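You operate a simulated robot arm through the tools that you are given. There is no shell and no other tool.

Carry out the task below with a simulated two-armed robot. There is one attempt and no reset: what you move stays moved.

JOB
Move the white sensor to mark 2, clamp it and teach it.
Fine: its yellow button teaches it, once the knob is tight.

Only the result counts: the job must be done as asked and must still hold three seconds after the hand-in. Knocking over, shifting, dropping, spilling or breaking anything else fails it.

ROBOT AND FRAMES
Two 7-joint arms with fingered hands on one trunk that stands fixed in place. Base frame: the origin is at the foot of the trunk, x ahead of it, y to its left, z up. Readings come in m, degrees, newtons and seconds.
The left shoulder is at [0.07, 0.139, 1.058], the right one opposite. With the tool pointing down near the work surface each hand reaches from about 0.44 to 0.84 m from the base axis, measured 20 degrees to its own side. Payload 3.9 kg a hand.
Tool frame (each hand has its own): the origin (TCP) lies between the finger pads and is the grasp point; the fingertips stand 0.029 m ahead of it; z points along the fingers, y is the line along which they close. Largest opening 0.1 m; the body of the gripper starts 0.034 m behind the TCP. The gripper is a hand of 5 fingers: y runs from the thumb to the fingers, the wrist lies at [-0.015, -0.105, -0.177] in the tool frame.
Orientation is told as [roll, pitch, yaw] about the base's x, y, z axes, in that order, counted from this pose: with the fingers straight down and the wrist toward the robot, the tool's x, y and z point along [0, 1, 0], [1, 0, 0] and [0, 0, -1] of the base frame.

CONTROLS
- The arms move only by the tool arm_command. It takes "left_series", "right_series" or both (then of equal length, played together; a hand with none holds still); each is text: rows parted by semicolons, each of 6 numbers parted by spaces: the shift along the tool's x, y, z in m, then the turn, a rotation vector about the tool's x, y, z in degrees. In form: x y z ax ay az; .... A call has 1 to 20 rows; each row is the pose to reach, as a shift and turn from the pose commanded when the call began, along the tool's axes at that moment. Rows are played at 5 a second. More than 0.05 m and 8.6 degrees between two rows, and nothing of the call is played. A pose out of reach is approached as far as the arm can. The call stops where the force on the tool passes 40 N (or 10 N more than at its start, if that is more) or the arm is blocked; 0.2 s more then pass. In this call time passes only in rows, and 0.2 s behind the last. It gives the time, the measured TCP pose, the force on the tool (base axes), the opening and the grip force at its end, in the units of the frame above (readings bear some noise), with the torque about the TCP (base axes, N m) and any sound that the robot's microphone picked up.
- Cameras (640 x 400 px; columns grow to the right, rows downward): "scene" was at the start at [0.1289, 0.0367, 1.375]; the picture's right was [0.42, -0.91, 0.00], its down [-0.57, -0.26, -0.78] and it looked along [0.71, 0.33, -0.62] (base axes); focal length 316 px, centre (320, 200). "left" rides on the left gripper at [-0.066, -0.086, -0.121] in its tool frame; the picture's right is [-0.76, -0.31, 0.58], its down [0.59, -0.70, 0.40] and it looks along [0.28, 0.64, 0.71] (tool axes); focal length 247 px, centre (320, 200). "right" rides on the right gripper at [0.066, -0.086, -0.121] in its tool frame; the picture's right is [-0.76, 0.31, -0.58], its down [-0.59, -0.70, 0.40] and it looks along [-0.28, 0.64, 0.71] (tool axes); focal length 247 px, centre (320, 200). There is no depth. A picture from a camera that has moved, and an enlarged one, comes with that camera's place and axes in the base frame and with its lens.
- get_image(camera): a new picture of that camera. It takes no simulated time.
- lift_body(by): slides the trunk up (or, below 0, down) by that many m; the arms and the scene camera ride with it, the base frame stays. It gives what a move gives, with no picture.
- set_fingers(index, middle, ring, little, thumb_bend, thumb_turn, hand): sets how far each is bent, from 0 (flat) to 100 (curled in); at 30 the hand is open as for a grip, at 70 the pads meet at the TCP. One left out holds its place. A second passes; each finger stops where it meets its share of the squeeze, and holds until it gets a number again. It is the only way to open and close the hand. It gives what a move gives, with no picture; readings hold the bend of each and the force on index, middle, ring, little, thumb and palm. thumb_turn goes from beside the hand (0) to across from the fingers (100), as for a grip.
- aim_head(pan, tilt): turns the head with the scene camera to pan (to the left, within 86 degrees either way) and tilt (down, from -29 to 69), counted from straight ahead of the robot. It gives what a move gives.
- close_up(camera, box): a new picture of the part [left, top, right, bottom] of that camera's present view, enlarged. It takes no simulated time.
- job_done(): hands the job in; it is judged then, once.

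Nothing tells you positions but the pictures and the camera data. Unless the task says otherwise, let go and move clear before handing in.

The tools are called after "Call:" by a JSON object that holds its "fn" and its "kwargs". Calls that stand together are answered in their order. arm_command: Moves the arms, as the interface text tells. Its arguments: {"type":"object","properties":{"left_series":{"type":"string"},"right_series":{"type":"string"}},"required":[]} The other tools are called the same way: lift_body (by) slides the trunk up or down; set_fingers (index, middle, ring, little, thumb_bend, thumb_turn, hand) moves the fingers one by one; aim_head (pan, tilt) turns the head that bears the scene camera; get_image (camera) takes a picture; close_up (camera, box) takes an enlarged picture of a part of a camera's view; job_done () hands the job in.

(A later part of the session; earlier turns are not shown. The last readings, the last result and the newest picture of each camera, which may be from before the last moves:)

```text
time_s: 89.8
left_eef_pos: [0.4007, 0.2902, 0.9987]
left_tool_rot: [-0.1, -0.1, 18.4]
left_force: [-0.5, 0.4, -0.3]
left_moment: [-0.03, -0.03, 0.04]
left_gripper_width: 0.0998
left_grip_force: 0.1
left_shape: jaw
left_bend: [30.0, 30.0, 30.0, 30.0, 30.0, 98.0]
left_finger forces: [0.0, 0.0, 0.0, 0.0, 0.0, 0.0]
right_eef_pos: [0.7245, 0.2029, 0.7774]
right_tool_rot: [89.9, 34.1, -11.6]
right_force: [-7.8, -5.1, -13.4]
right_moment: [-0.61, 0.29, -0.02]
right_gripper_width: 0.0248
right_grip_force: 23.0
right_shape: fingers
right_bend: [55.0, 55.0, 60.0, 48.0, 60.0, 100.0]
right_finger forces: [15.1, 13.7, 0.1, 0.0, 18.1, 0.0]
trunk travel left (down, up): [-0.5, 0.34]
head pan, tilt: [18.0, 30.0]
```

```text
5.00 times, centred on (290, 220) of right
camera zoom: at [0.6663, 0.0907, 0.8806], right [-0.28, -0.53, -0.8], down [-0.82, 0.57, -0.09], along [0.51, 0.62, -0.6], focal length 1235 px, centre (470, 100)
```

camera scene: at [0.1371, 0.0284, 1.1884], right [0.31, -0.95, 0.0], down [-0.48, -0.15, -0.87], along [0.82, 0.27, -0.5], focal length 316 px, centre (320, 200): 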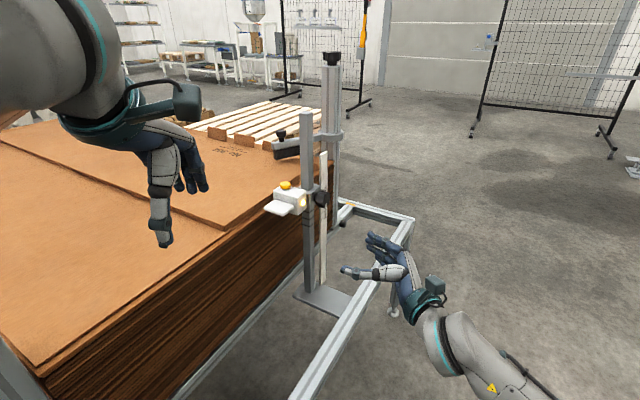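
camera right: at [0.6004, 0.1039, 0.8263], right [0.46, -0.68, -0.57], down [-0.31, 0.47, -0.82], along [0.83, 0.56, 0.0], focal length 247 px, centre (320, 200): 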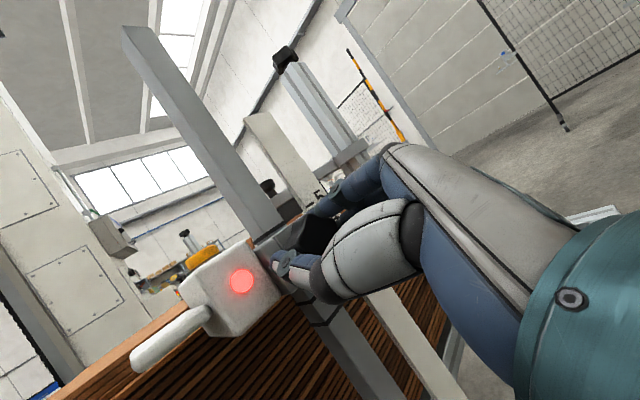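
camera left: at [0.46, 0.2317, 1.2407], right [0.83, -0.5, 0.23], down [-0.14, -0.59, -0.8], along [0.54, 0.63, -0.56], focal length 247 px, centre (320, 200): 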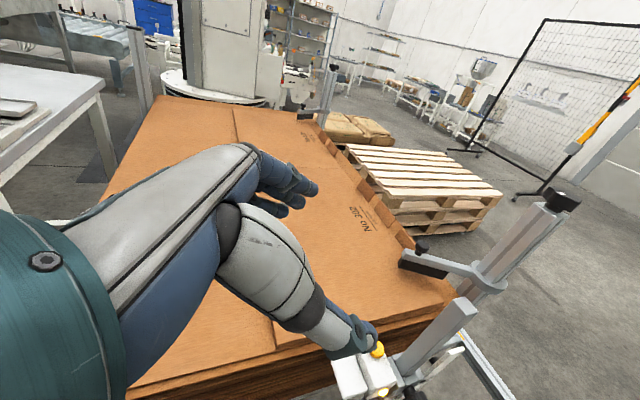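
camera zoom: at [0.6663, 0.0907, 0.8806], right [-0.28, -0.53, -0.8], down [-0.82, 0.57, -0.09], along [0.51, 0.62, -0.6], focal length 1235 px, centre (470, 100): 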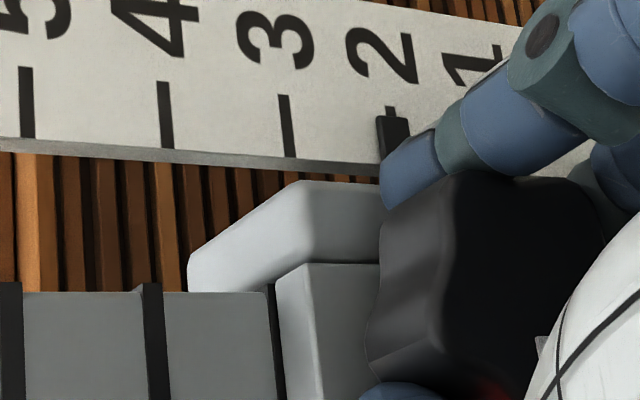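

The pointer is now nearly exactly on the tick, slightly high by about half a millimetre. The grip has shifted on the knob, so I'll release, check, and regrip with the hand relaxed and centred.

Call:
{"fn": "set_fingers", "kwargs": {"hand": "right", "index": 30, "middle": 30, "ring": 30, "little": 30, "thumb_bend": 30}}

Call:
{"fn": "close_up", "kwargs": {"camera": "right", "box": [240, 180, 340, 260]}}

Call:
{"fn": "close_up", "kwargs": {"camera": "scene", "box": [290, 190, 370, 250]}}

```text
time_s: 90.8
left_eef_pos: [0.3996, 0.2908, 1.0008]
left_tool_rot: [-0.1, -0.2, 18.5]
left_force: [0.4, -1.4, 0.7]
left_moment: [0.0, 0.01, 0.01]
left_gripper_width: 0.0998
left_grip_force: 0.1
left_shape: jaw
left_bend: [30.0, 30.0, 30.0, 30.0, 30.0, 98.0]
left_finger forces: [0.0, 0.0, 0.0, 0.1, 0.0, 0.0]
right_eef_pos: [0.7246, 0.2034, 0.7802]
right_tool_rot: [90.0, 34.0, -11.5]
right_force: [-0.5, 0.3, 0.4]
right_moment: [0.01, 0.01, -0.01]
right_gripper_width: 0.0986
right_grip_force: 0.1
right_shape: fingers
right_bend: [30.0, 30.0, 30.0, 30.0, 30.0, 98.0]
right_finger forces: [0.1, 0.0, 0.0, 0.0, 0.0, 0.0]
trunk travel left (down, up): [-0.5, 0.34]
head pan, tilt: [18.0, 30.0]
```

```text
5.00 times, centred on (290, 220) of right
camera zoom: at [0.6659, 0.0905, 0.8831], right [-0.28, -0.53, -0.8], down [-0.81, 0.57, -0.1], along [0.51, 0.62, -0.59], focal length 1235 px, centre (470, 100)
```

zoom: 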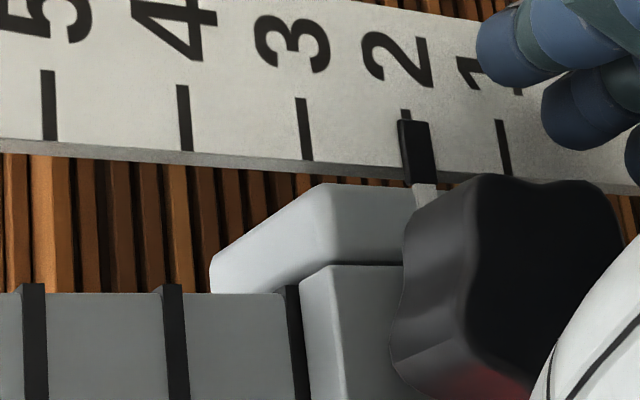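

```text
6.67 times, centred on (330, 220) of scene
camera zoom: at [0.1371, 0.0284, 1.1884], right [0.31, -0.95, 0.0], down [-0.48, -0.15, -0.87], along [0.82, 0.27, -0.5], focal length 2107 px, centre (253, 67)
```

zoom: 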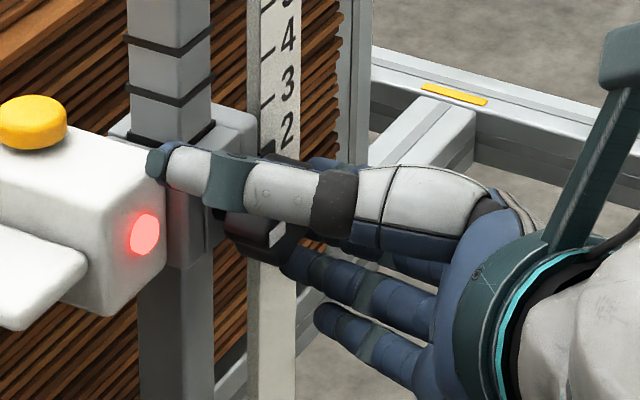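

The pointer is within half a millimetre of the tick. I'll back off to see the knob's bar angle and judge how tight it really is.

Call:
{"fn": "arm_command", "kwargs": {"right_series": "-0.003 0.002 -0.012 0 0 0; -0.006 0.004 -0.024 0 0 -8; -0.008 0.006 -0.036 0 0 -16; -0.009 0.006 -0.048 0 0 -24; -0.009 0.006 -0.06 0 0 -32; -0.009 0.006 -0.06 0 0 -34"}}

Call:
{"fn": "close_up", "kwargs": {"camera": "right", "box": [210, 190, 350, 310]}}

Call:
{"fn": "close_up", "kwargs": {"camera": "scene", "box": [290, 190, 370, 250]}}

```text
time_s: 92.2
left_eef_pos: [0.3989, 0.2903, 1.0002]
left_tool_rot: [0.0, -0.2, 18.3]
left_force: [0.5, 0.4, -0.3]
left_moment: [0.02, 0.03, 0.02]
left_gripper_width: 0.0997
left_grip_force: 0.0
left_shape: jaw
left_bend: [30.0, 30.0, 30.0, 30.0, 30.0, 98.0]
left_finger forces: [0.0, 0.1, 0.1, 0.0, 0.1, 0.0]
right_eef_pos: [0.7134, 0.1433, 0.7699]
right_tool_rot: [90.0, -0.2, -11.5]
right_force: [-0.1, 0.6, 0.1]
right_moment: [0.05, 0.03, 0.0]
right_gripper_width: 0.0986
right_grip_force: 0.1
right_shape: fingers
right_bend: [30.0, 30.0, 30.0, 30.0, 30.0, 98.0]
right_finger forces: [0.1, 0.0, 0.1, 0.0, 0.0, 0.1]
trunk travel left (down, up): [-0.5, 0.34]
head pan, tilt: [18.0, 30.0]
```

```text
3.33 times, centred on (280, 250) of right
camera zoom: at [0.6035, 0.0414, 0.8355], right [0.19, -0.63, -0.76], down [-0.61, 0.53, -0.59], along [0.77, 0.57, -0.28], focal length 823 px, centre (453, 33)
```

zoom: 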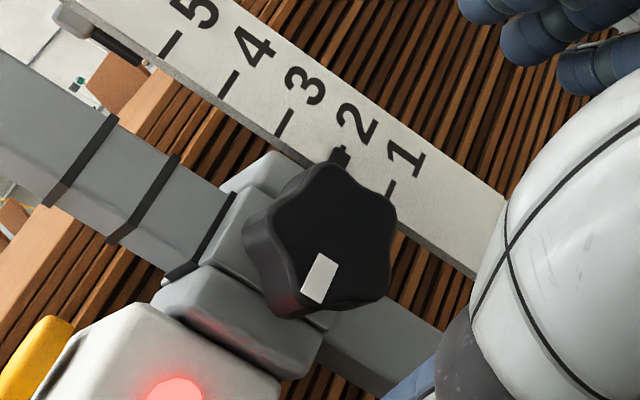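

```text
6.67 times, centred on (330, 220) of scene
camera zoom: at [0.1371, 0.0284, 1.1884], right [0.31, -0.95, 0.0], down [-0.48, -0.15, -0.87], along [0.82, 0.27, -0.5], focal length 2107 px, centre (253, 67)
```

zoom: 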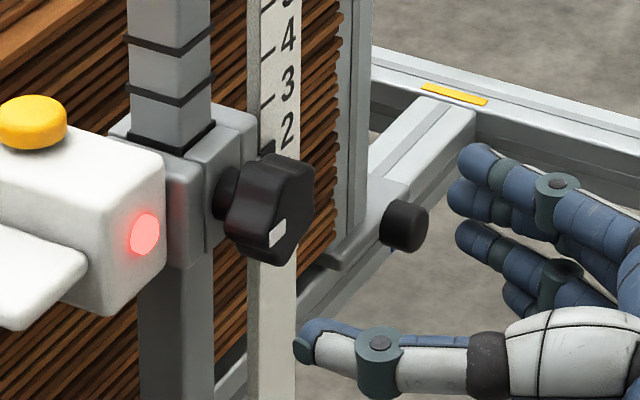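

The bar is back at about 194°, its original angle. I want it definitely tight, so I'll make one more firm stroke in small steps, shifting the hand with each step so it applies a pure couple and doesn't push the carriage.

Call:
{"fn": "arm_command", "kwargs": {"right_series": "0 0 0.012 0 0 2; 0 0 0.024 0 0 5; 0 0 0.036 0 0 5; 0 0 0.048 0 0 5; 0 0 0.06 0 0 5"}}

Call:
{"fn": "set_fingers", "kwargs": {"hand": "right", "index": 90, "middle": 95, "ring": 60, "little": 48, "thumb_bend": 95}}

Call:
{"fn": "arm_command", "kwargs": {"right_series": "0.0007 0 0 0 0 5; 0.0014 0 0 0 0 10; 0.0021 0.0001 0 0 0 15"}}

Call:
{"fn": "close_up", "kwargs": {"camera": "right", "box": [240, 180, 340, 260]}}

Call:
{"fn": "close_up", "kwargs": {"camera": "scene", "box": [290, 190, 370, 250]}}

```text
time_s: 93.4
left_eef_pos: [0.4008, 0.2906, 1.0001]
left_tool_rot: [0.0, -0.2, 18.3]
left_force: [-0.3, 0.1, -0.2]
left_moment: [-0.01, -0.03, 0.0]
left_gripper_width: 0.0998
left_grip_force: 0.2
left_shape: jaw
left_bend: [30.0, 30.0, 30.0, 30.0, 30.0, 98.0]
left_finger forces: [0.1, 0.0, 0.0, 0.1, 0.1, 0.0]
right_eef_pos: [0.7263, 0.2029, 0.768]
right_tool_rot: [90.0, 4.9, -11.4]
right_force: [0.3, -0.6, -0.6]
right_moment: [-0.01, 0.02, -0.04]
right_gripper_width: 0.0984
right_grip_force: 0.1
right_shape: fingers
right_bend: [30.0, 30.0, 30.0, 30.0, 30.0, 98.0]
right_finger forces: [0.1, 0.0, 0.0, 0.0, 0.0, 0.1]
trunk travel left (down, up): [-0.5, 0.34]
head pan, tilt: [18.0, 30.0]
```

```text
time_s: 94.4
left_eef_pos: [0.3992, 0.2896, 1.0006]
left_tool_rot: [-0.1, -0.2, 18.4]
left_force: [-0.4, 0.2, -0.3]
left_moment: [0.02, -0.01, 0.04]
left_gripper_width: 0.1
left_grip_force: 0.1
left_shape: jaw
left_bend: [30.0, 30.0, 30.0, 30.0, 30.0, 98.0]
left_finger forces: [0.0, 0.1, 0.0, 0.0, 0.0, 0.0]
right_eef_pos: [0.7251, 0.2022, 0.7692]
right_tool_rot: [89.9, 5.0, -11.5]
right_force: [-3.2, -2.2, -1.2]
right_moment: [-0.19, -0.08, -0.34]
right_gripper_width: 0.026
right_grip_force: 23.6
right_shape: fingers
right_bend: [56.0, 56.0, 60.0, 48.0, 59.0, 96.0]
right_finger forces: [12.5, 13.8, 0.0, 0.0, 20.8, 0.0]
trunk travel left (down, up): [-0.5, 0.34]
head pan, tilt: [18.0, 30.0]
```

```text
time_s: 95.2
left_eef_pos: [0.399, 0.2904, 1.0005]
left_tool_rot: [-0.1, -0.3, 18.4]
left_force: [-0.1, 0.1, -0.1]
left_moment: [0.05, 0.02, -0.02]
left_gripper_width: 0.0999
left_grip_force: 0.1
left_shape: jaw
left_bend: [30.0, 30.0, 30.0, 30.0, 30.0, 98.0]
left_finger forces: [0.0, 0.0, 0.0, 0.1, 0.1, 0.0]
right_eef_pos: [0.7251, 0.2024, 0.773]
right_tool_rot: [90.1, 20.0, -11.5]
right_force: [-0.4, -0.2, 3.7]
right_moment: [-0.06, -0.61, -0.4]
right_gripper_width: 0.0248
right_grip_force: 25.4
right_shape: fingers
right_bend: [56.0, 54.0, 60.0, 48.0, 59.0, 99.0]
right_finger forces: [10.6, 19.5, 0.0, 0.0, 20.5, 0.0]
trunk travel left (down, up): [-0.5, 0.34]
head pan, tilt: [18.0, 30.0]
```

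```text
5.00 times, centred on (290, 220) of right
camera zoom: at [0.6426, 0.0947, 0.864], right [-0.09, -0.57, -0.82], down [-0.76, 0.56, -0.31], along [0.64, 0.6, -0.48], focal length 1235 px, centre (470, 100)
```

zoom: 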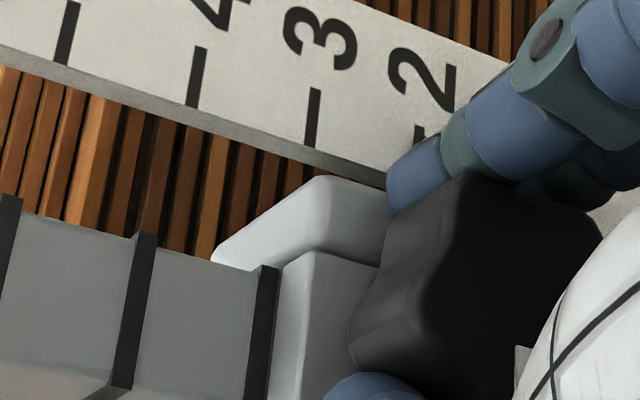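

```text
6.67 times, centred on (330, 220) of scene
camera zoom: at [0.1362, 0.0283, 1.1885], right [0.31, -0.95, 0.0], down [-0.47, -0.15, -0.87], along [0.82, 0.27, -0.5], focal length 2107 px, centre (253, 67)
```

zoom: 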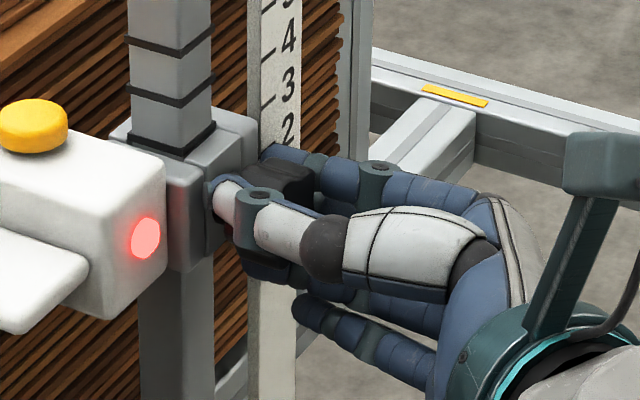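

Good: 0.61 N·m with only a 3.7 N vertical load. I'll continue another 15° in the same manner, and then check the pointer.

Call:
{"fn": "arm_command", "kwargs": {"right_series": "0.0011 0 0 0 0 5; 0.002 0 0 0 0 10; 0.0029 0.0001 0 0 0 15"}}

Call:
{"fn": "close_up", "kwargs": {"camera": "right", "box": [240, 180, 340, 260]}}

Call:
{"fn": "close_up", "kwargs": {"camera": "scene", "box": [290, 190, 370, 250]}}

```text
time_s: 96.0
left_eef_pos: [0.3991, 0.2899, 1.0002]
left_tool_rot: [-0.1, -0.3, 18.4]
left_force: [0.2, 0.0, -0.3]
left_moment: [0.03, 0.01, -0.03]
left_gripper_width: 0.0997
left_grip_force: 0.1
left_shape: jaw
left_bend: [30.0, 30.0, 30.0, 30.0, 30.0, 98.0]
left_finger forces: [0.0, 0.1, 0.0, 0.1, 0.1, 0.0]
right_eef_pos: [0.7266, 0.2013, 0.7759]
right_tool_rot: [90.1, 35.0, -11.6]
right_force: [5.4, 2.4, 8.0]
right_moment: [0.0, -0.99, -0.45]
right_gripper_width: 0.0243
right_grip_force: 27.8
right_shape: fingers
right_bend: [56.0, 52.0, 59.0, 48.0, 59.0, 100.0]
right_finger forces: [10.3, 23.0, 0.7, 0.0, 21.8, 0.0]
trunk travel left (down, up): [-0.5, 0.34]
head pan, tilt: [18.0, 30.0]
```

```text
5.00 times, centred on (290, 220) of right
camera zoom: at [0.6689, 0.0893, 0.8787], right [-0.29, -0.53, -0.8], down [-0.81, 0.57, -0.08], along [0.5, 0.63, -0.6], focal length 1235 px, centre (470, 100)
```

zoom: 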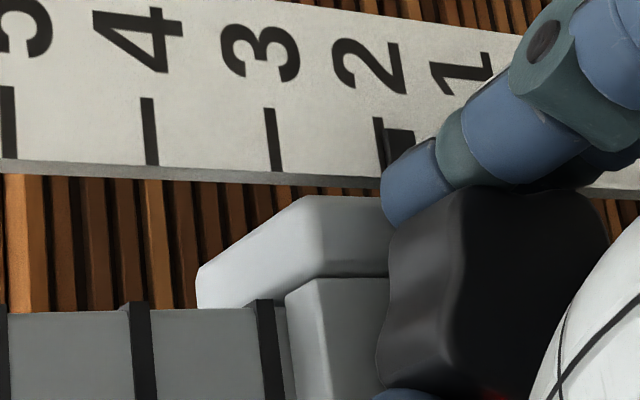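

```text
6.67 times, centred on (330, 220) of scene
camera zoom: at [0.1363, 0.0284, 1.1885], right [0.31, -0.95, 0.0], down [-0.47, -0.15, -0.87], along [0.82, 0.27, -0.5], focal length 2107 px, centre (253, 67)
```

zoom: 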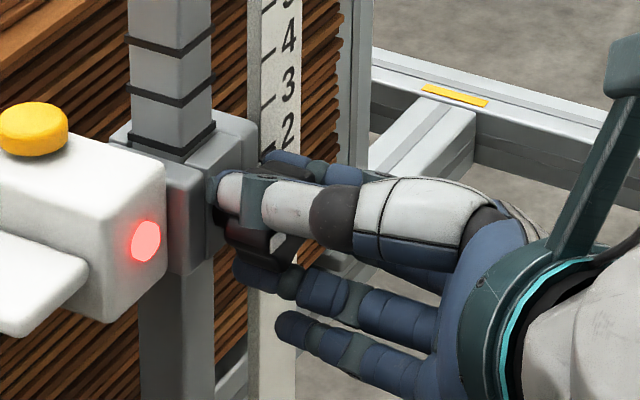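

The torque is now 1.0 N·m, though the pointer appears about 3 mm low under load. That may be true sliding or just tilt from the applied torque, so I'll release and check it unloaded.

Call:
{"fn": "set_fingers", "kwargs": {"hand": "right", "index": 30, "middle": 30, "ring": 30, "little": 30, "thumb_bend": 30}}

Call:
{"fn": "close_up", "kwargs": {"camera": "right", "box": [240, 180, 340, 260]}}

Call:
{"fn": "close_up", "kwargs": {"camera": "scene", "box": [290, 190, 370, 250]}}

```text
time_s: 97.0
left_eef_pos: [0.4008, 0.2896, 0.9995]
left_tool_rot: [-0.1, -0.1, 18.3]
left_force: [-0.8, -0.1, -0.6]
left_moment: [0.02, 0.01, 0.0]
left_gripper_width: 0.1
left_grip_force: 0.0
left_shape: jaw
left_bend: [30.0, 30.0, 30.0, 30.0, 30.0, 98.0]
left_finger forces: [0.0, 0.0, 0.0, 0.0, 0.0, 0.0]
right_eef_pos: [0.7252, 0.2007, 0.7728]
right_tool_rot: [90.0, 35.0, -11.6]
right_force: [0.0, -1.1, 1.7]
right_moment: [-0.02, 0.01, 0.02]
right_gripper_width: 0.0983
right_grip_force: 0.1
right_shape: fingers
right_bend: [30.0, 30.0, 30.0, 30.0, 30.0, 98.0]
right_finger forces: [0.0, 0.1, 0.0, 0.1, 0.0, 0.1]
trunk travel left (down, up): [-0.5, 0.34]
head pan, tilt: [18.0, 30.0]
```

```text
5.00 times, centred on (290, 220) of right
camera zoom: at [0.669, 0.0898, 0.8773], right [-0.29, -0.53, -0.8], down [-0.82, 0.57, -0.08], along [0.5, 0.63, -0.6], focal length 1235 px, centre (470, 100)
```

zoom: 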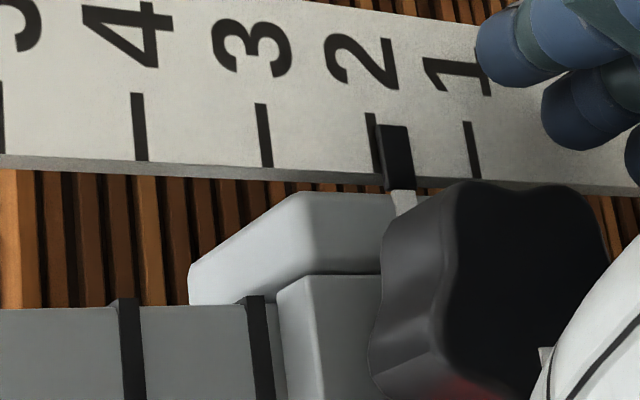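

```text
6.67 times, centred on (330, 220) of scene
camera zoom: at [0.1371, 0.0283, 1.1884], right [0.31, -0.95, 0.0], down [-0.48, -0.15, -0.87], along [0.82, 0.27, -0.5], focal length 2107 px, centre (253, 67)
```

zoom: 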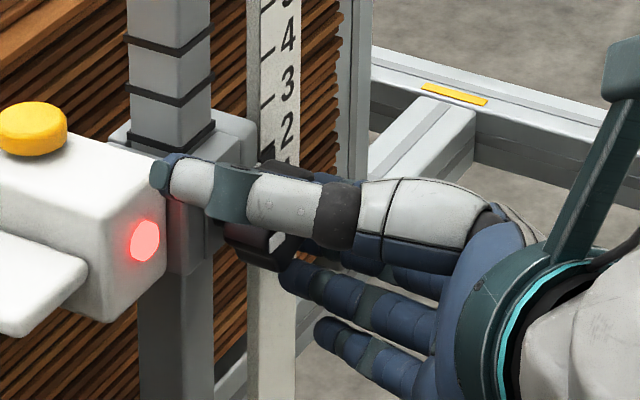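

It really slid 2.7 mm low during that stroke. I'll recentre the hand, grip again, and test how firmly it is clamped by lifting: if it needs a high force to move, it's already tight.

Call:
{"fn": "arm_command", "kwargs": {"right_series": "-0.0017 0.0012 0 0 0 0; -0.0033 0.0023 0 0 0 0"}}

Call:
{"fn": "set_fingers", "kwargs": {"hand": "right", "index": 90, "middle": 95, "ring": 60, "little": 48, "thumb_bend": 95}}

Call:
{"fn": "arm_command", "kwargs": {"right_series": "0.0016 -0.0011 0 0 0 0; 0.0033 -0.0023 0 0 0 0; 0.0049 -0.0034 0 0 0 0"}}

Call:
{"fn": "close_up", "kwargs": {"camera": "right", "box": [240, 180, 340, 260]}}

```text
time_s: 97.6
left_eef_pos: [0.4007, 0.2892, 1.0]
left_tool_rot: [0.0, -0.2, 18.4]
left_force: [0.3, 0.0, -0.6]
left_moment: [-0.01, 0.01, -0.01]
left_gripper_width: 0.0999
left_grip_force: 0.1
left_shape: jaw
left_bend: [30.0, 30.0, 30.0, 30.0, 30.0, 98.0]
left_finger forces: [0.0, 0.0, 0.0, 0.1, 0.0, 0.0]
right_eef_pos: [0.7272, 0.2032, 0.7705]
right_tool_rot: [90.0, 35.0, -11.5]
right_force: [-0.4, 0.1, -0.7]
right_moment: [0.04, -0.02, 0.02]
right_gripper_width: 0.0982
right_grip_force: 0.0
right_shape: fingers
right_bend: [30.0, 30.0, 30.0, 30.0, 30.0, 98.0]
right_finger forces: [0.1, 0.1, 0.0, 0.0, 0.0, 0.0]
trunk travel left (down, up): [-0.5, 0.34]
head pan, tilt: [18.0, 30.0]
```

```text
time_s: 98.6
left_eef_pos: [0.4, 0.29, 1.0]
left_tool_rot: [-0.1, -0.3, 18.4]
left_force: [-0.1, -0.5, 0.0]
left_moment: [0.02, 0.01, 0.04]
left_gripper_width: 0.0998
left_grip_force: 0.1
left_shape: jaw
left_bend: [30.0, 30.0, 30.0, 30.0, 30.0, 98.0]
left_finger forces: [0.0, 0.0, 0.1, 0.0, 0.1, 0.1]
right_eef_pos: [0.7266, 0.2027, 0.7703]
right_tool_rot: [90.0, 35.0, -11.3]
right_force: [-3.1, 2.0, -0.8]
right_moment: [-0.45, 0.0, -0.11]
right_gripper_width: 0.0269
right_grip_force: 26.0
right_shape: fingers
right_bend: [56.0, 59.0, 60.0, 48.0, 59.0, 97.0]
right_finger forces: [14.6, 12.6, 0.0, 0.0, 24.2, 0.0]
trunk travel left (down, up): [-0.5, 0.34]
head pan, tilt: [18.0, 30.0]
```

```text
time_s: 99.4
left_eef_pos: [0.4018, 0.2904, 0.9991]
left_tool_rot: [-0.1, -0.2, 18.5]
left_force: [1.0, -0.6, -0.2]
left_moment: [-0.05, -0.03, -0.03]
left_gripper_width: 0.1
left_grip_force: 0.1
left_shape: jaw
left_bend: [30.0, 30.0, 30.0, 30.0, 30.0, 98.0]
left_finger forces: [0.0, 0.1, 0.0, 0.1, 0.1, 0.0]
right_eef_pos: [0.7262, 0.2019, 0.7731]
right_tool_rot: [89.7, 35.1, -11.4]
right_force: [-8.0, 0.3, -12.3]
right_moment: [-0.68, 0.24, 0.01]
right_gripper_width: 0.0265
right_grip_force: 26.4
right_shape: fingers
right_bend: [56.0, 59.0, 60.0, 48.0, 59.0, 97.0]
right_finger forces: [12.4, 17.1, 0.0, 0.1, 23.0, 0.0]
trunk travel left (down, up): [-0.5, 0.34]
head pan, tilt: [18.0, 30.0]
```

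```text
5.00 times, centred on (290, 220) of right
camera zoom: at [0.6695, 0.0909, 0.877], right [-0.3, -0.53, -0.79], down [-0.82, 0.57, -0.08], along [0.49, 0.63, -0.6], focal length 1235 px, centre (470, 100)
```

zoom: 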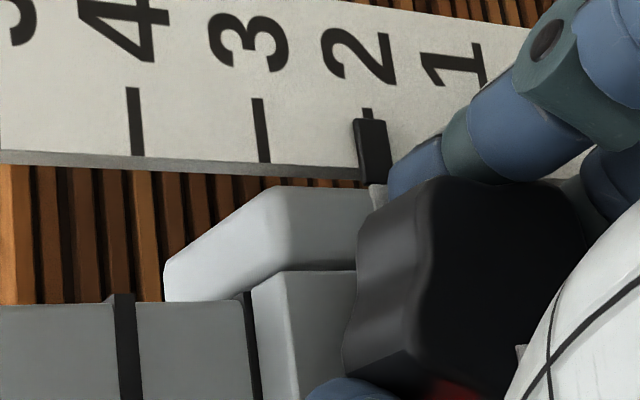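

It lifted 3 mm with only about 12 N, so it isn't firmly clamped yet, though the pointer is now back on the tick. I'll relax the lift and tighten on from here toward +65°, where the finger force acts sideways rather than downward, in small monitored steps.

Call:
{"fn": "arm_command", "kwargs": {"right_series": "-0.0004 0.0009 0 0 0 5; -0.001 0.002 0 0 0 10"}}

Call:
{"fn": "close_up", "kwargs": {"camera": "right", "box": [240, 180, 340, 260]}}

```text
time_s: 100.0
left_eef_pos: [0.3996, 0.2906, 0.999]
left_tool_rot: [-0.3, -0.2, 18.5]
left_force: [0.5, -0.2, 0.0]
left_moment: [-0.01, 0.0, 0.0]
left_gripper_width: 0.0997
left_grip_force: 0.0
left_shape: jaw
left_bend: [30.0, 30.0, 30.0, 30.0, 30.0, 98.0]
left_finger forces: [0.1, 0.0, 0.1, 0.1, 0.0, 0.1]
right_eef_pos: [0.7273, 0.2024, 0.7767]
right_tool_rot: [90.2, 44.9, -11.4]
right_force: [-3.4, 2.8, -3.3]
right_moment: [-0.48, -0.17, -0.06]
right_gripper_width: 0.0269
right_grip_force: 25.9
right_shape: fingers
right_bend: [56.0, 58.0, 60.0, 48.0, 58.0, 100.0]
right_finger forces: [13.6, 13.7, 0.0, 0.0, 24.8, 0.0]
trunk travel left (down, up): [-0.5, 0.34]
head pan, tilt: [18.0, 30.0]
```

```text
5.00 times, centred on (290, 220) of right
camera zoom: at [0.688, 0.0866, 0.883], right [-0.43, -0.5, -0.75], down [-0.82, 0.57, 0.08], along [0.39, 0.65, -0.65], focal length 1235 px, centre (470, 100)
```

zoom: 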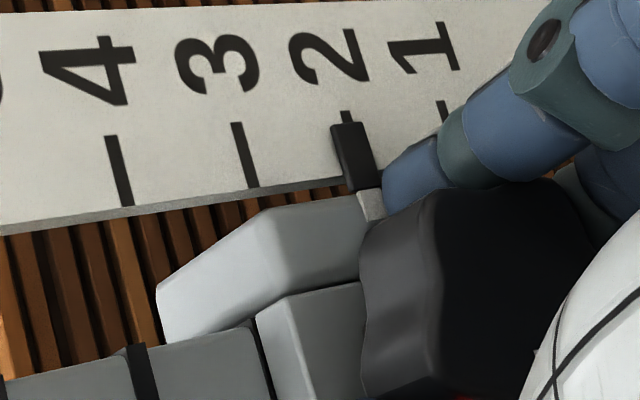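

Call:
{"fn": "arm_command", "kwargs": {"right_series": "0.0005 0.0002 0 0 0 5; 0.001 0.0004 0 0 0 10"}}

Call:
{"fn": "close_up", "kwargs": {"camera": "right", "box": [240, 180, 340, 260]}}

```text
time_s: 100.6
left_eef_pos: [0.3997, 0.2907, 0.9993]
left_tool_rot: [-0.2, -0.3, 18.4]
left_force: [1.1, 0.7, 0.0]
left_moment: [0.0, 0.0, 0.0]
left_gripper_width: 0.1
left_grip_force: 0.1
left_shape: jaw
left_bend: [30.0, 30.0, 30.0, 30.0, 30.0, 98.0]
left_finger forces: [0.0, 0.0, 0.1, 0.1, 0.0, 0.0]
right_eef_pos: [0.7296, 0.2029, 0.7763]
right_tool_rot: [90.2, 54.8, -11.5]
right_force: [2.7, 6.0, 2.4]
right_moment: [-0.39, -0.43, -0.12]
right_gripper_width: 0.0271
right_grip_force: 28.4
right_shape: fingers
right_bend: [57.0, 57.0, 60.0, 48.0, 58.0, 100.0]
right_finger forces: [18.3, 14.7, 0.0, 0.0, 24.6, 0.0]
trunk travel left (down, up): [-0.5, 0.34]
head pan, tilt: [18.0, 30.0]
```

```text
5.00 times, centred on (290, 220) of right
camera zoom: at [0.7077, 0.0823, 0.8841], right [-0.55, -0.48, -0.69], down [-0.79, 0.57, 0.24], along [0.28, 0.67, -0.69], focal length 1235 px, centre (470, 100)
```

zoom: 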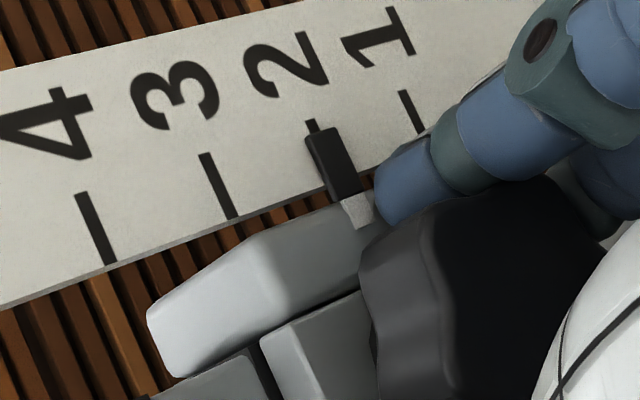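

The pointer is within 0.2 mm now, with 0.43 N·m on the knob. I'll go on in 5° steps with a bit more compensation.

Call:
{"fn": "arm_command", "kwargs": {"right_series": "0.0013 0.0002 0 0 0 5; 0.0023 0.0003 0 0 0 10"}}

Call:
{"fn": "close_up", "kwargs": {"camera": "right", "box": [240, 180, 340, 260]}}

```text
time_s: 101.2
left_eef_pos: [0.4006, 0.2907, 1.0004]
left_tool_rot: [-0.2, -0.3, 18.3]
left_force: [-0.1, 0.4, 0.0]
left_moment: [-0.01, 0.0, -0.02]
left_gripper_width: 0.0998
left_grip_force: 0.1
left_shape: jaw
left_bend: [30.0, 30.0, 30.0, 30.0, 30.0, 98.0]
left_finger forces: [0.0, 0.0, 0.0, 0.0, 0.1, 0.0]
right_eef_pos: [0.731, 0.2023, 0.7755]
right_tool_rot: [90.1, 64.9, -11.6]
right_force: [8.2, 6.9, 3.3]
right_moment: [-0.33, -0.75, -0.15]
right_gripper_width: 0.0277
right_grip_force: 33.4
right_shape: fingers
right_bend: [58.0, 57.0, 60.0, 48.0, 58.0, 100.0]
right_finger forces: [23.1, 17.7, 0.0, 0.0, 25.6, 0.0]
trunk travel left (down, up): [-0.5, 0.34]
head pan, tilt: [18.0, 30.0]
```

```text
5.00 times, centred on (290, 220) of right
camera zoom: at [0.7285, 0.0781, 0.882], right [-0.66, -0.45, -0.6], down [-0.73, 0.56, 0.39], along [0.16, 0.7, -0.7], focal length 1235 px, centre (470, 100)
```

zoom: 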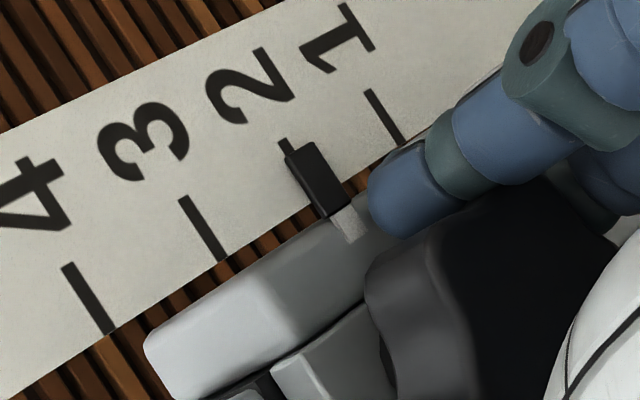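

At +65° the torque is 0.75 N·m and the pointer about 0.8 mm low. I'll add a small lift with the next 6°.

Call:
{"fn": "arm_command", "kwargs": {"right_series": "0.0012 -0.0014 0 0 0 3; 0.0022 -0.0026 0 0 0 6"}}

Call:
{"fn": "close_up", "kwargs": {"camera": "right", "box": [240, 180, 340, 260]}}

Call:
{"fn": "close_up", "kwargs": {"camera": "scene", "box": [290, 190, 370, 250]}}

```text
time_s: 101.8
left_eef_pos: [0.4029, 0.2912, 0.9983]
left_tool_rot: [-0.1, 0.0, 18.4]
left_force: [0.3, 1.0, 0.7]
left_moment: [0.01, -0.03, -0.01]
left_gripper_width: 0.0998
left_grip_force: 0.0
left_shape: jaw
left_bend: [30.0, 30.0, 30.0, 30.0, 30.0, 98.0]
left_finger forces: [0.0, 0.0, 0.0, 0.1, 0.0, 0.0]
right_eef_pos: [0.7319, 0.2007, 0.7764]
right_tool_rot: [90.0, 71.1, -11.6]
right_force: [17.6, 8.4, 0.7]
right_moment: [-0.21, -0.91, -0.07]
right_gripper_width: 0.0272
right_grip_force: 33.0
right_shape: fingers
right_bend: [57.0, 56.0, 60.0, 48.0, 58.0, 100.0]
right_finger forces: [26.9, 18.0, 0.3, 0.0, 21.4, 0.0]
trunk travel left (down, up): [-0.5, 0.34]
head pan, tilt: [18.0, 30.0]
```

```text
5.00 times, centred on (290, 220) of right
camera zoom: at [0.7399, 0.0752, 0.88], right [-0.72, -0.44, -0.54], down [-0.69, 0.55, 0.47], along [0.09, 0.71, -0.7], focal length 1235 px, centre (470, 100)
```

zoom: 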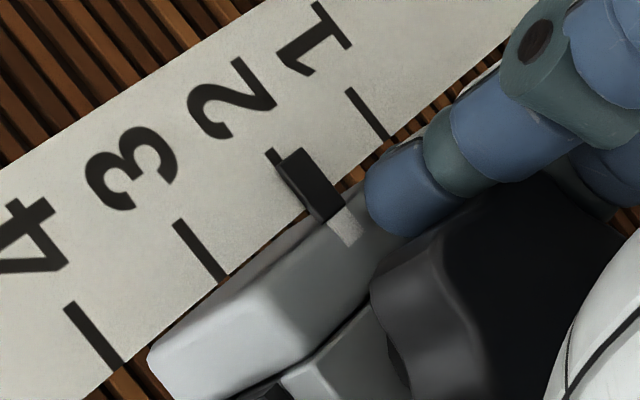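

```text
6.67 times, centred on (330, 220) of scene
camera zoom: at [0.1392, 0.0294, 1.188], right [0.31, -0.95, 0.0], down [-0.48, -0.16, -0.86], along [0.82, 0.27, -0.5], focal length 2107 px, centre (253, 67)
```

zoom: 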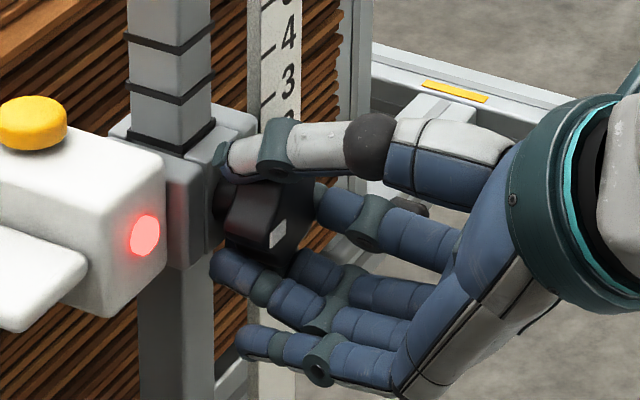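

The torque is 0.91 N·m, the force is now mostly sideways, and the bar doesn't advance any more, so the knob seems to be at its tight end. I'll release and look at it unloaded.

Call:
{"fn": "set_fingers", "kwargs": {"hand": "right", "index": 30, "middle": 30, "ring": 30, "little": 30, "thumb_bend": 30}}

Call:
{"fn": "arm_command", "kwargs": {"right_series": "0 0 -0.012 0 0 0; 0 0 -0.024 0 0 -8; -0.002 0 -0.036 0 0 -16; -0.004 0 -0.048 0 0 -24; -0.005 0.001 -0.056 0 0 -32; -0.006 0.002 -0.056 0 0 -40; -0.006 0.004 -0.056 0 0 -48; -0.006 0.004 -0.056 0 0 -56; -0.006 0.004 -0.056 0 0 -64; -0.006 0.004 -0.056 0 0 -71"}}

Call:
{"fn": "close_up", "kwargs": {"camera": "right", "box": [230, 190, 340, 280]}}

Call:
{"fn": "close_up", "kwargs": {"camera": "scene", "box": [290, 190, 370, 250]}}

```text
time_s: 102.8
left_eef_pos: [0.4013, 0.2904, 1.0007]
left_tool_rot: [-0.1, -0.2, 18.4]
left_force: [-0.4, 0.0, -0.1]
left_moment: [0.02, 0.03, 0.06]
left_gripper_width: 0.0999
left_grip_force: 0.0
left_shape: jaw
left_bend: [30.0, 30.0, 30.0, 30.0, 30.0, 98.0]
left_finger forces: [0.0, 0.1, 0.0, 0.0, 0.1, 0.0]
right_eef_pos: [0.7306, 0.2011, 0.7788]
right_tool_rot: [90.2, 70.9, -11.4]
right_force: [0.6, 0.1, 0.1]
right_moment: [0.02, 0.0, -0.02]
right_gripper_width: 0.0985
right_grip_force: 0.1
right_shape: fingers
right_bend: [30.0, 30.0, 30.0, 30.0, 30.0, 98.0]
right_finger forces: [0.0, 0.0, 0.1, 0.0, 0.0, 0.0]
trunk travel left (down, up): [-0.5, 0.34]
head pan, tilt: [18.0, 30.0]
```

```text
time_s: 105.0
left_eef_pos: [0.4014, 0.2903, 1.0003]
left_tool_rot: [-0.1, -0.1, 18.4]
left_force: [-0.7, 0.0, -0.5]
left_moment: [-0.02, 0.01, 0.02]
left_gripper_width: 0.0999
left_grip_force: 0.0
left_shape: jaw
left_bend: [30.0, 30.0, 30.0, 30.0, 30.0, 98.0]
left_finger forces: [0.1, 0.0, 0.0, 0.1, 0.0, 0.0]
right_eef_pos: [0.7171, 0.1459, 0.7739]
right_tool_rot: [90.1, -0.1, -11.5]
right_force: [-0.5, -0.2, 0.6]
right_moment: [0.0, -0.01, 0.01]
right_gripper_width: 0.0984
right_grip_force: 0.0
right_shape: fingers
right_bend: [30.0, 30.0, 30.0, 30.0, 30.0, 98.0]
right_finger forces: [0.0, 0.1, 0.1, 0.0, 0.1, 0.1]
trunk travel left (down, up): [-0.5, 0.34]
head pan, tilt: [18.0, 30.0]
```

```text
4.44 times, centred on (285, 235) of right
camera zoom: at [0.6069, 0.0447, 0.8393], right [0.19, -0.63, -0.76], down [-0.61, 0.53, -0.59], along [0.77, 0.57, -0.28], focal length 1098 px, centre (476, 44)
```

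zoom: 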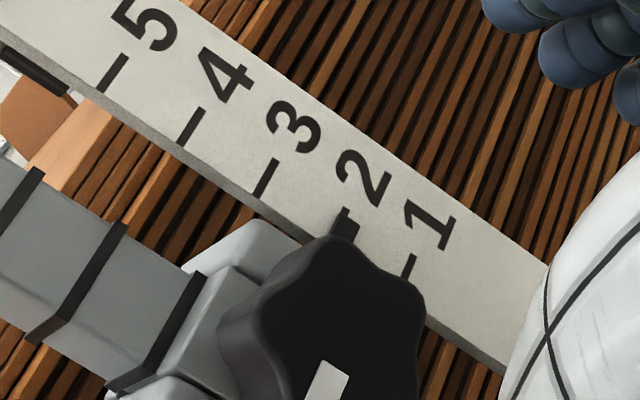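

```text
6.67 times, centred on (330, 220) of scene
camera zoom: at [0.1373, 0.0283, 1.1884], right [0.31, -0.95, 0.0], down [-0.48, -0.15, -0.87], along [0.82, 0.27, -0.5], focal length 2107 px, centre (253, 67)
```

zoom: 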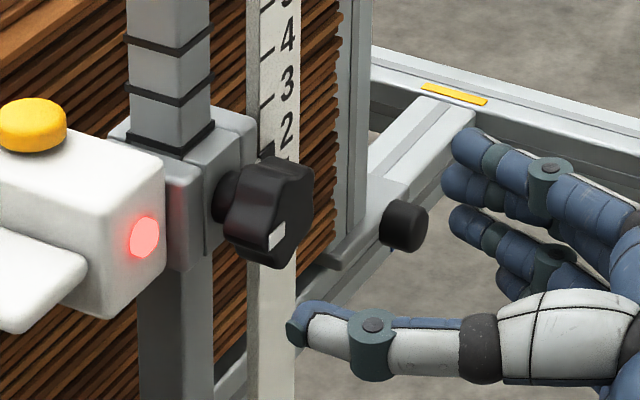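

Call:
{"fn": "close_up", "kwargs": {"camera": "right", "box": [255, 215, 325, 290]}}

Call:
{"fn": "close_up", "kwargs": {"camera": "right", "box": [260, 210, 330, 260]}}

```text
5.33 times, centred on (290, 252) of right
camera zoom: at [0.6069, 0.0447, 0.8393], right [0.19, -0.63, -0.76], down [-0.61, 0.53, -0.59], along [0.77, 0.57, -0.28], focal length 1317 px, centre (480, -80)
```

zoom: 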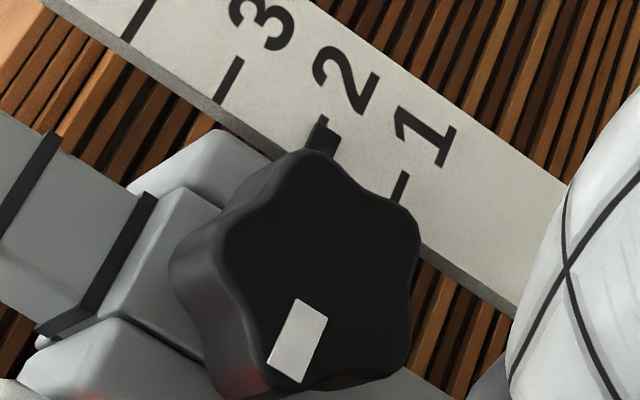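

```text
8.00 times, centred on (295, 235) of right
camera zoom: at [0.6069, 0.0447, 0.8393], right [0.19, -0.63, -0.76], down [-0.61, 0.53, -0.59], along [0.77, 0.57, -0.28], focal length 1976 px, centre (520, -80)
```

zoom: 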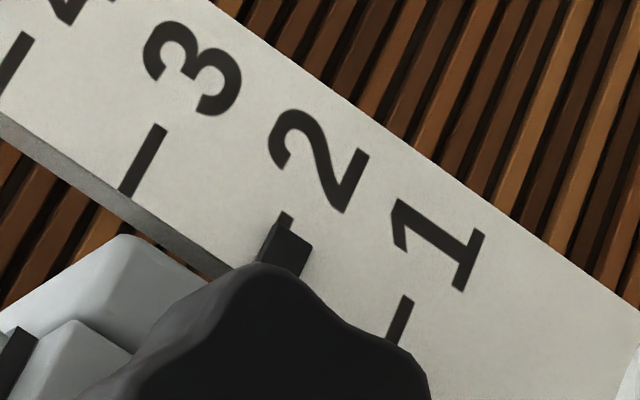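

The bar is now at about 188°, a few degrees past its original position, so the knob is at least as tight as at the start; the pointer is about 1.3 mm low. I'll test the clamp cleanly by pushing the knob straight up from below with the open fingers, with no torque on it.

Call:
{"fn": "arm_command", "kwargs": {"right_series": "0 0 0 0 0 8; 0 0 0 0 0 16; 0 0 0 0 0 24; 0 0 0 0 0 32; 0 0 0 0 0 40; 0 0 0 0 0 48; 0 0 0 0 0 56; 0 0 0 0 0 64; 0 0 0 0 0 71; 0 0 0.012 0 0 71; 0 0 0.024 0 0 71; 0 0 0.036 0 0 71; 0 0 0.048 0 0 71; 0 0 0.058 0 0 71"}}

Call:
{"fn": "close_up", "kwargs": {"camera": "scene", "box": [290, 190, 370, 250]}}

```text
time_s: 108.0
left_eef_pos: [0.3993, 0.2906, 0.9999]
left_tool_rot: [-0.1, -0.2, 18.5]
left_force: [0.0, -0.8, 0.4]
left_moment: [0.0, -0.02, 0.03]
left_gripper_width: 0.1
left_grip_force: 0.1
left_shape: jaw
left_bend: [30.0, 30.0, 30.0, 30.0, 30.0, 98.0]
left_finger forces: [0.0, 0.1, 0.0, 0.0, 0.0, 0.0]
right_eef_pos: [0.7278, 0.2029, 0.7739]
right_tool_rot: [90.0, 71.0, -11.5]
right_force: [0.5, 0.8, -0.3]
right_moment: [0.03, -0.02, 0.02]
right_gripper_width: 0.0984
right_grip_force: 0.0
right_shape: fingers
right_bend: [30.0, 30.0, 30.0, 30.0, 30.0, 98.0]
right_finger forces: [0.1, 0.1, 0.1, 0.0, 0.0, 0.1]
trunk travel left (down, up): [-0.5, 0.34]
head pan, tilt: [18.0, 30.0]
```

```text
6.67 times, centred on (330, 220) of scene
camera zoom: at [0.1372, 0.0286, 1.1884], right [0.31, -0.95, 0.0], down [-0.48, -0.15, -0.87], along [0.82, 0.27, -0.5], focal length 2107 px, centre (253, 67)
```

zoom: 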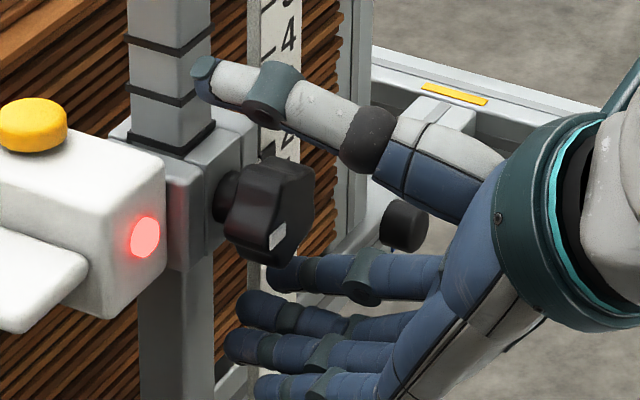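

The fingers are below the knob. I'll raise the hand gradually until they touch and note the force.

Call:
{"fn": "arm_command", "kwargs": {"right_series": "0.0016 -0.0047 0 0 0 0; 0.0033 -0.0095 0 0 0 0; 0.0049 -0.0142 0 0 0 0; 0.0065 -0.0189 0 0 0 0"}}

Call:
{"fn": "close_up", "kwargs": {"camera": "scene", "box": [290, 190, 370, 250]}}

```text
time_s: 109.0
left_eef_pos: [0.4002, 0.2898, 1.0001]
left_tool_rot: [-0.1, -0.2, 18.4]
left_force: [-1.2, 0.5, -0.2]
left_moment: [0.0, -0.01, 0.0]
left_gripper_width: 0.0999
left_grip_force: 0.1
left_shape: jaw
left_bend: [30.0, 30.0, 30.0, 30.0, 30.0, 98.0]
left_finger forces: [0.0, 0.0, 0.0, 0.0, 0.0, 0.0]
right_eef_pos: [0.7284, 0.2042, 0.7939]
right_tool_rot: [90.0, 71.1, -11.5]
right_force: [-0.4, 0.4, -0.1]
right_moment: [-0.01, 0.01, 0.0]
right_gripper_width: 0.0984
right_grip_force: 0.5
right_shape: fingers
right_bend: [30.0, 30.0, 30.0, 30.0, 30.0, 98.0]
right_finger forces: [0.1, 0.0, 0.0, 0.0, 0.0, 0.0]
trunk travel left (down, up): [-0.5, 0.34]
head pan, tilt: [18.0, 30.0]
```

```text
6.67 times, centred on (330, 220) of scene
camera zoom: at [0.1371, 0.0283, 1.1884], right [0.31, -0.95, 0.0], down [-0.48, -0.15, -0.87], along [0.82, 0.27, -0.5], focal length 2107 px, centre (253, 67)
```

zoom: 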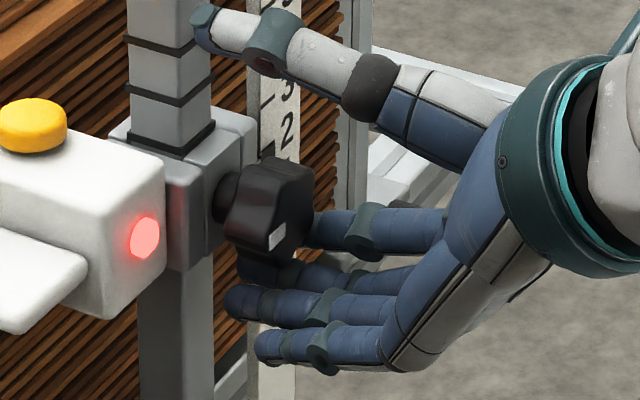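

The index finger would catch the knob's side and could turn it, so I'll straighten it out of the way and lift with the middle and ring fingers only.

Call:
{"fn": "set_fingers", "kwargs": {"hand": "right", "index": 5}}

Call:
{"fn": "arm_command", "kwargs": {"right_series": "0.0007 -0.0019 0 0 0 0; 0.0013 -0.0038 0 0 0 0; 0.002 -0.0057 0 0 0 0"}}

Call:
{"fn": "close_up", "kwargs": {"camera": "scene", "box": [290, 190, 370, 250]}}

```text
time_s: 110.0
left_eef_pos: [0.4, 0.2909, 0.9998]
left_tool_rot: [-0.1, -0.2, 18.4]
left_force: [-1.0, -0.5, 0.2]
left_moment: [0.02, 0.02, 0.04]
left_gripper_width: 0.1
left_grip_force: 0.0
left_shape: jaw
left_bend: [30.0, 30.0, 30.0, 30.0, 30.0, 98.0]
left_finger forces: [0.0, 0.0, 0.1, 0.1, 0.0, 0.0]
right_eef_pos: [0.7268, 0.2025, 0.7938]
right_tool_rot: [90.1, 70.9, -11.4]
right_force: [-0.3, 0.3, 0.2]
right_moment: [0.03, -0.01, -0.01]
right_gripper_width: 0.1321
right_grip_force: 0.0
right_shape: fingers
right_bend: [5.0, 30.0, 30.0, 30.0, 30.0, 98.0]
right_finger forces: [0.0, 0.0, 0.0, 0.0, 0.1, 0.0]
trunk travel left (down, up): [-0.5, 0.34]
head pan, tilt: [18.0, 30.0]
```

```text
time_s: 110.8
left_eef_pos: [0.4001, 0.2896, 1.0001]
left_tool_rot: [-0.1, -0.2, 18.4]
left_force: [0.0, 0.4, -0.2]
left_moment: [0.02, -0.01, -0.03]
left_gripper_width: 0.0999
left_grip_force: 0.0
left_shape: jaw
left_bend: [30.0, 30.0, 30.0, 30.0, 30.0, 98.0]
left_finger forces: [0.0, 0.1, 0.1, 0.1, 0.0, 0.1]
right_eef_pos: [0.7279, 0.2031, 0.7999]
right_tool_rot: [90.0, 71.0, -11.5]
right_force: [0.4, -0.8, -0.5]
right_moment: [0.02, 0.0, -0.02]
right_gripper_width: 0.1324
right_grip_force: 0.1
right_shape: fingers
right_bend: [5.0, 30.0, 30.0, 30.0, 30.0, 98.0]
right_finger forces: [0.0, 0.1, 0.1, 0.0, 0.1, 0.0]
trunk travel left (down, up): [-0.5, 0.34]
head pan, tilt: [18.0, 30.0]
```

```text
6.67 times, centred on (330, 220) of scene
camera zoom: at [0.1371, 0.0283, 1.1884], right [0.31, -0.95, 0.0], down [-0.48, -0.15, -0.87], along [0.82, 0.27, -0.5], focal length 2107 px, centre (253, 67)
```

zoom: 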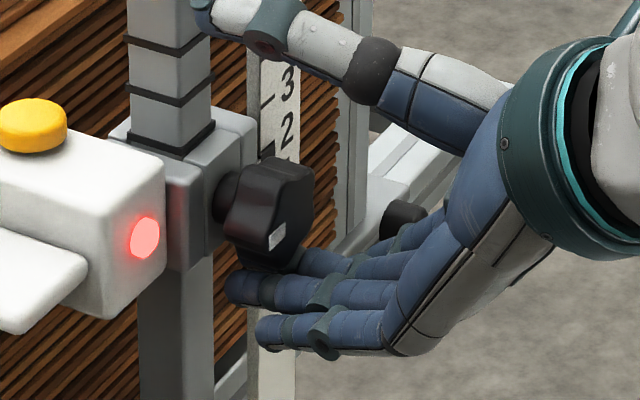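

Call:
{"fn": "arm_command", "kwargs": {"right_series": "0.0007 -0.0019 0 0 0 0; 0.0013 -0.0038 0 0 0 0; 0.002 -0.0057 0 0 0 0"}}

```text
time_s: 111.6
left_eef_pos: [0.4016, 0.2898, 0.9995]
left_tool_rot: [0.0, -0.3, 18.5]
left_force: [-0.3, 0.0, 0.1]
left_moment: [0.01, -0.02, 0.01]
left_gripper_width: 0.1
left_grip_force: 0.0
left_shape: jaw
left_bend: [30.0, 30.0, 30.0, 30.0, 30.0, 98.0]
left_finger forces: [0.1, 0.0, 0.1, 0.1, 0.0, 0.0]
right_eef_pos: [0.7283, 0.2038, 0.8037]
right_tool_rot: [90.0, 71.1, -11.5]
right_force: [-0.1, 0.3, -3.9]
right_moment: [-0.01, 0.07, -0.02]
right_gripper_width: 0.1323
right_grip_force: 2.8
right_shape: fingers
right_bend: [5.0, 29.0, 29.0, 30.0, 30.0, 98.0]
right_finger forces: [0.0, 2.2, 2.0, 0.0, 0.0, 0.1]
trunk travel left (down, up): [-0.5, 0.34]
head pan, tilt: [18.0, 30.0]
```

The middle and ring fingers are touching with about 4 N. I'll press up further, step by step.

Call:
{"fn": "arm_command", "kwargs": {"right_series": "0.0007 -0.0019 0 0 0 0; 0.0013 -0.0038 0 0 0 0"}}

Call:
{"fn": "arm_command", "kwargs": {"right_series": "0.0007 -0.0019 0 0 0 0; 0.0013 -0.0038 0 0 0 0"}}

Call:
{"fn": "close_up", "kwargs": {"camera": "scene", "box": [290, 190, 370, 250]}}

```text
time_s: 112.2
left_eef_pos: [0.4012, 0.2904, 0.9999]
left_tool_rot: [-0.1, -0.1, 18.5]
left_force: [0.2, 1.3, 0.4]
left_moment: [0.01, -0.02, 0.02]
left_gripper_width: 0.0996
left_grip_force: 0.0
left_shape: jaw
left_bend: [30.0, 30.0, 30.0, 30.0, 30.0, 98.0]
left_finger forces: [0.0, 0.1, 0.0, 0.0, 0.0, 0.1]
right_eef_pos: [0.7279, 0.2042, 0.8074]
right_tool_rot: [89.7, 71.1, -11.7]
right_force: [-0.7, -0.4, -6.9]
right_moment: [-0.03, 0.04, 0.01]
right_gripper_width: 0.1323
right_grip_force: 4.3
right_shape: fingers
right_bend: [5.0, 28.0, 28.0, 30.0, 30.0, 98.0]
right_finger forces: [0.0, 3.8, 3.4, 0.1, 0.0, 0.0]
trunk travel left (down, up): [-0.5, 0.34]
head pan, tilt: [18.0, 30.0]
```

```text
time_s: 112.8
left_eef_pos: [0.4021, 0.2912, 0.9989]
left_tool_rot: [-0.1, -0.1, 18.3]
left_force: [0.6, -0.4, -0.1]
left_moment: [0.02, -0.03, -0.03]
left_gripper_width: 0.1
left_grip_force: 0.1
left_shape: jaw
left_bend: [30.0, 30.0, 30.0, 30.0, 30.0, 98.0]
left_finger forces: [0.1, 0.0, 0.0, 0.0, 0.0, 0.0]
right_eef_pos: [0.729, 0.2048, 0.8094]
right_tool_rot: [89.7, 71.1, -11.8]
right_force: [-1.5, 1.5, -12.0]
right_moment: [0.04, 0.06, 0.04]
right_gripper_width: 0.1321
right_grip_force: 5.5
right_shape: fingers
right_bend: [5.0, 27.0, 27.0, 30.0, 30.0, 98.0]
right_finger forces: [0.0, 5.9, 5.4, 0.1, 0.0, 0.0]
trunk travel left (down, up): [-0.5, 0.34]
head pan, tilt: [18.0, 30.0]
```

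```text
6.67 times, centred on (330, 220) of scene
camera zoom: at [0.139, 0.0291, 1.188], right [0.31, -0.95, 0.0], down [-0.48, -0.16, -0.87], along [0.82, 0.27, -0.5], focal length 2107 px, centre (253, 67)
```

zoom: 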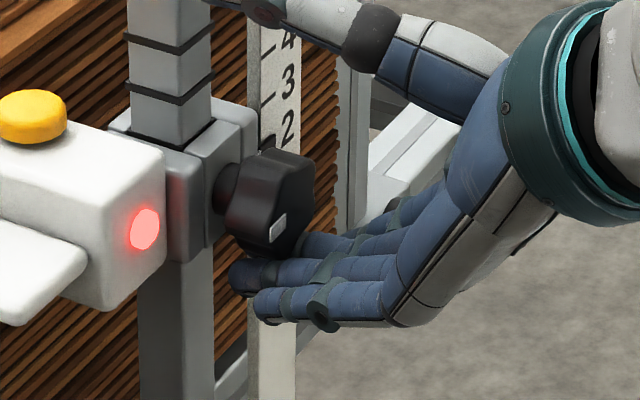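

The force reached 12 N upward. The scene view is tilted slightly by the load, so I'll check actual movement with the hand camera's pointer view.

Call:
{"fn": "close_up", "kwargs": {"camera": "right", "box": [220, 170, 340, 270]}}

Call:
{"fn": "get_image", "kwargs": {"camera": "right"}}

```text
4.00 times, centred on (280, 220) of right
camera zoom: at [0.7364, 0.079, 0.9133], right [-0.72, -0.44, -0.53], down [-0.69, 0.55, 0.47], along [0.08, 0.71, -0.7], focal length 988 px, centre (480, 120)
```

zoom: 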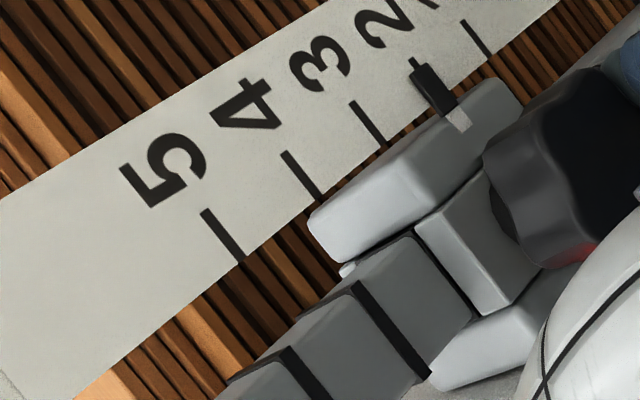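

```text
taken
camera right: at [0.7364, 0.079, 0.9133], right [-0.72, -0.44, -0.53], down [-0.69, 0.55, 0.47], along [0.08, 0.71, -0.7], focal length 247 px, centre (320, 200)
```

right: 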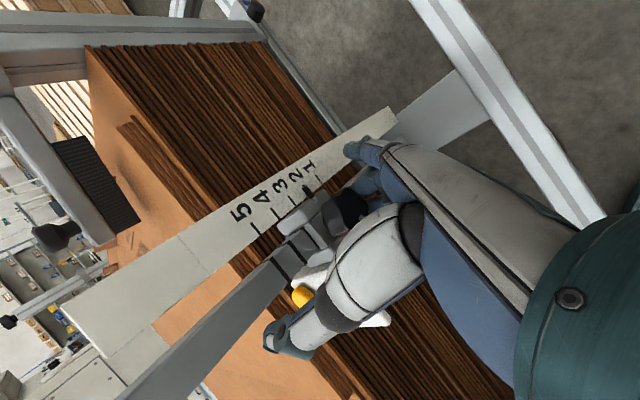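

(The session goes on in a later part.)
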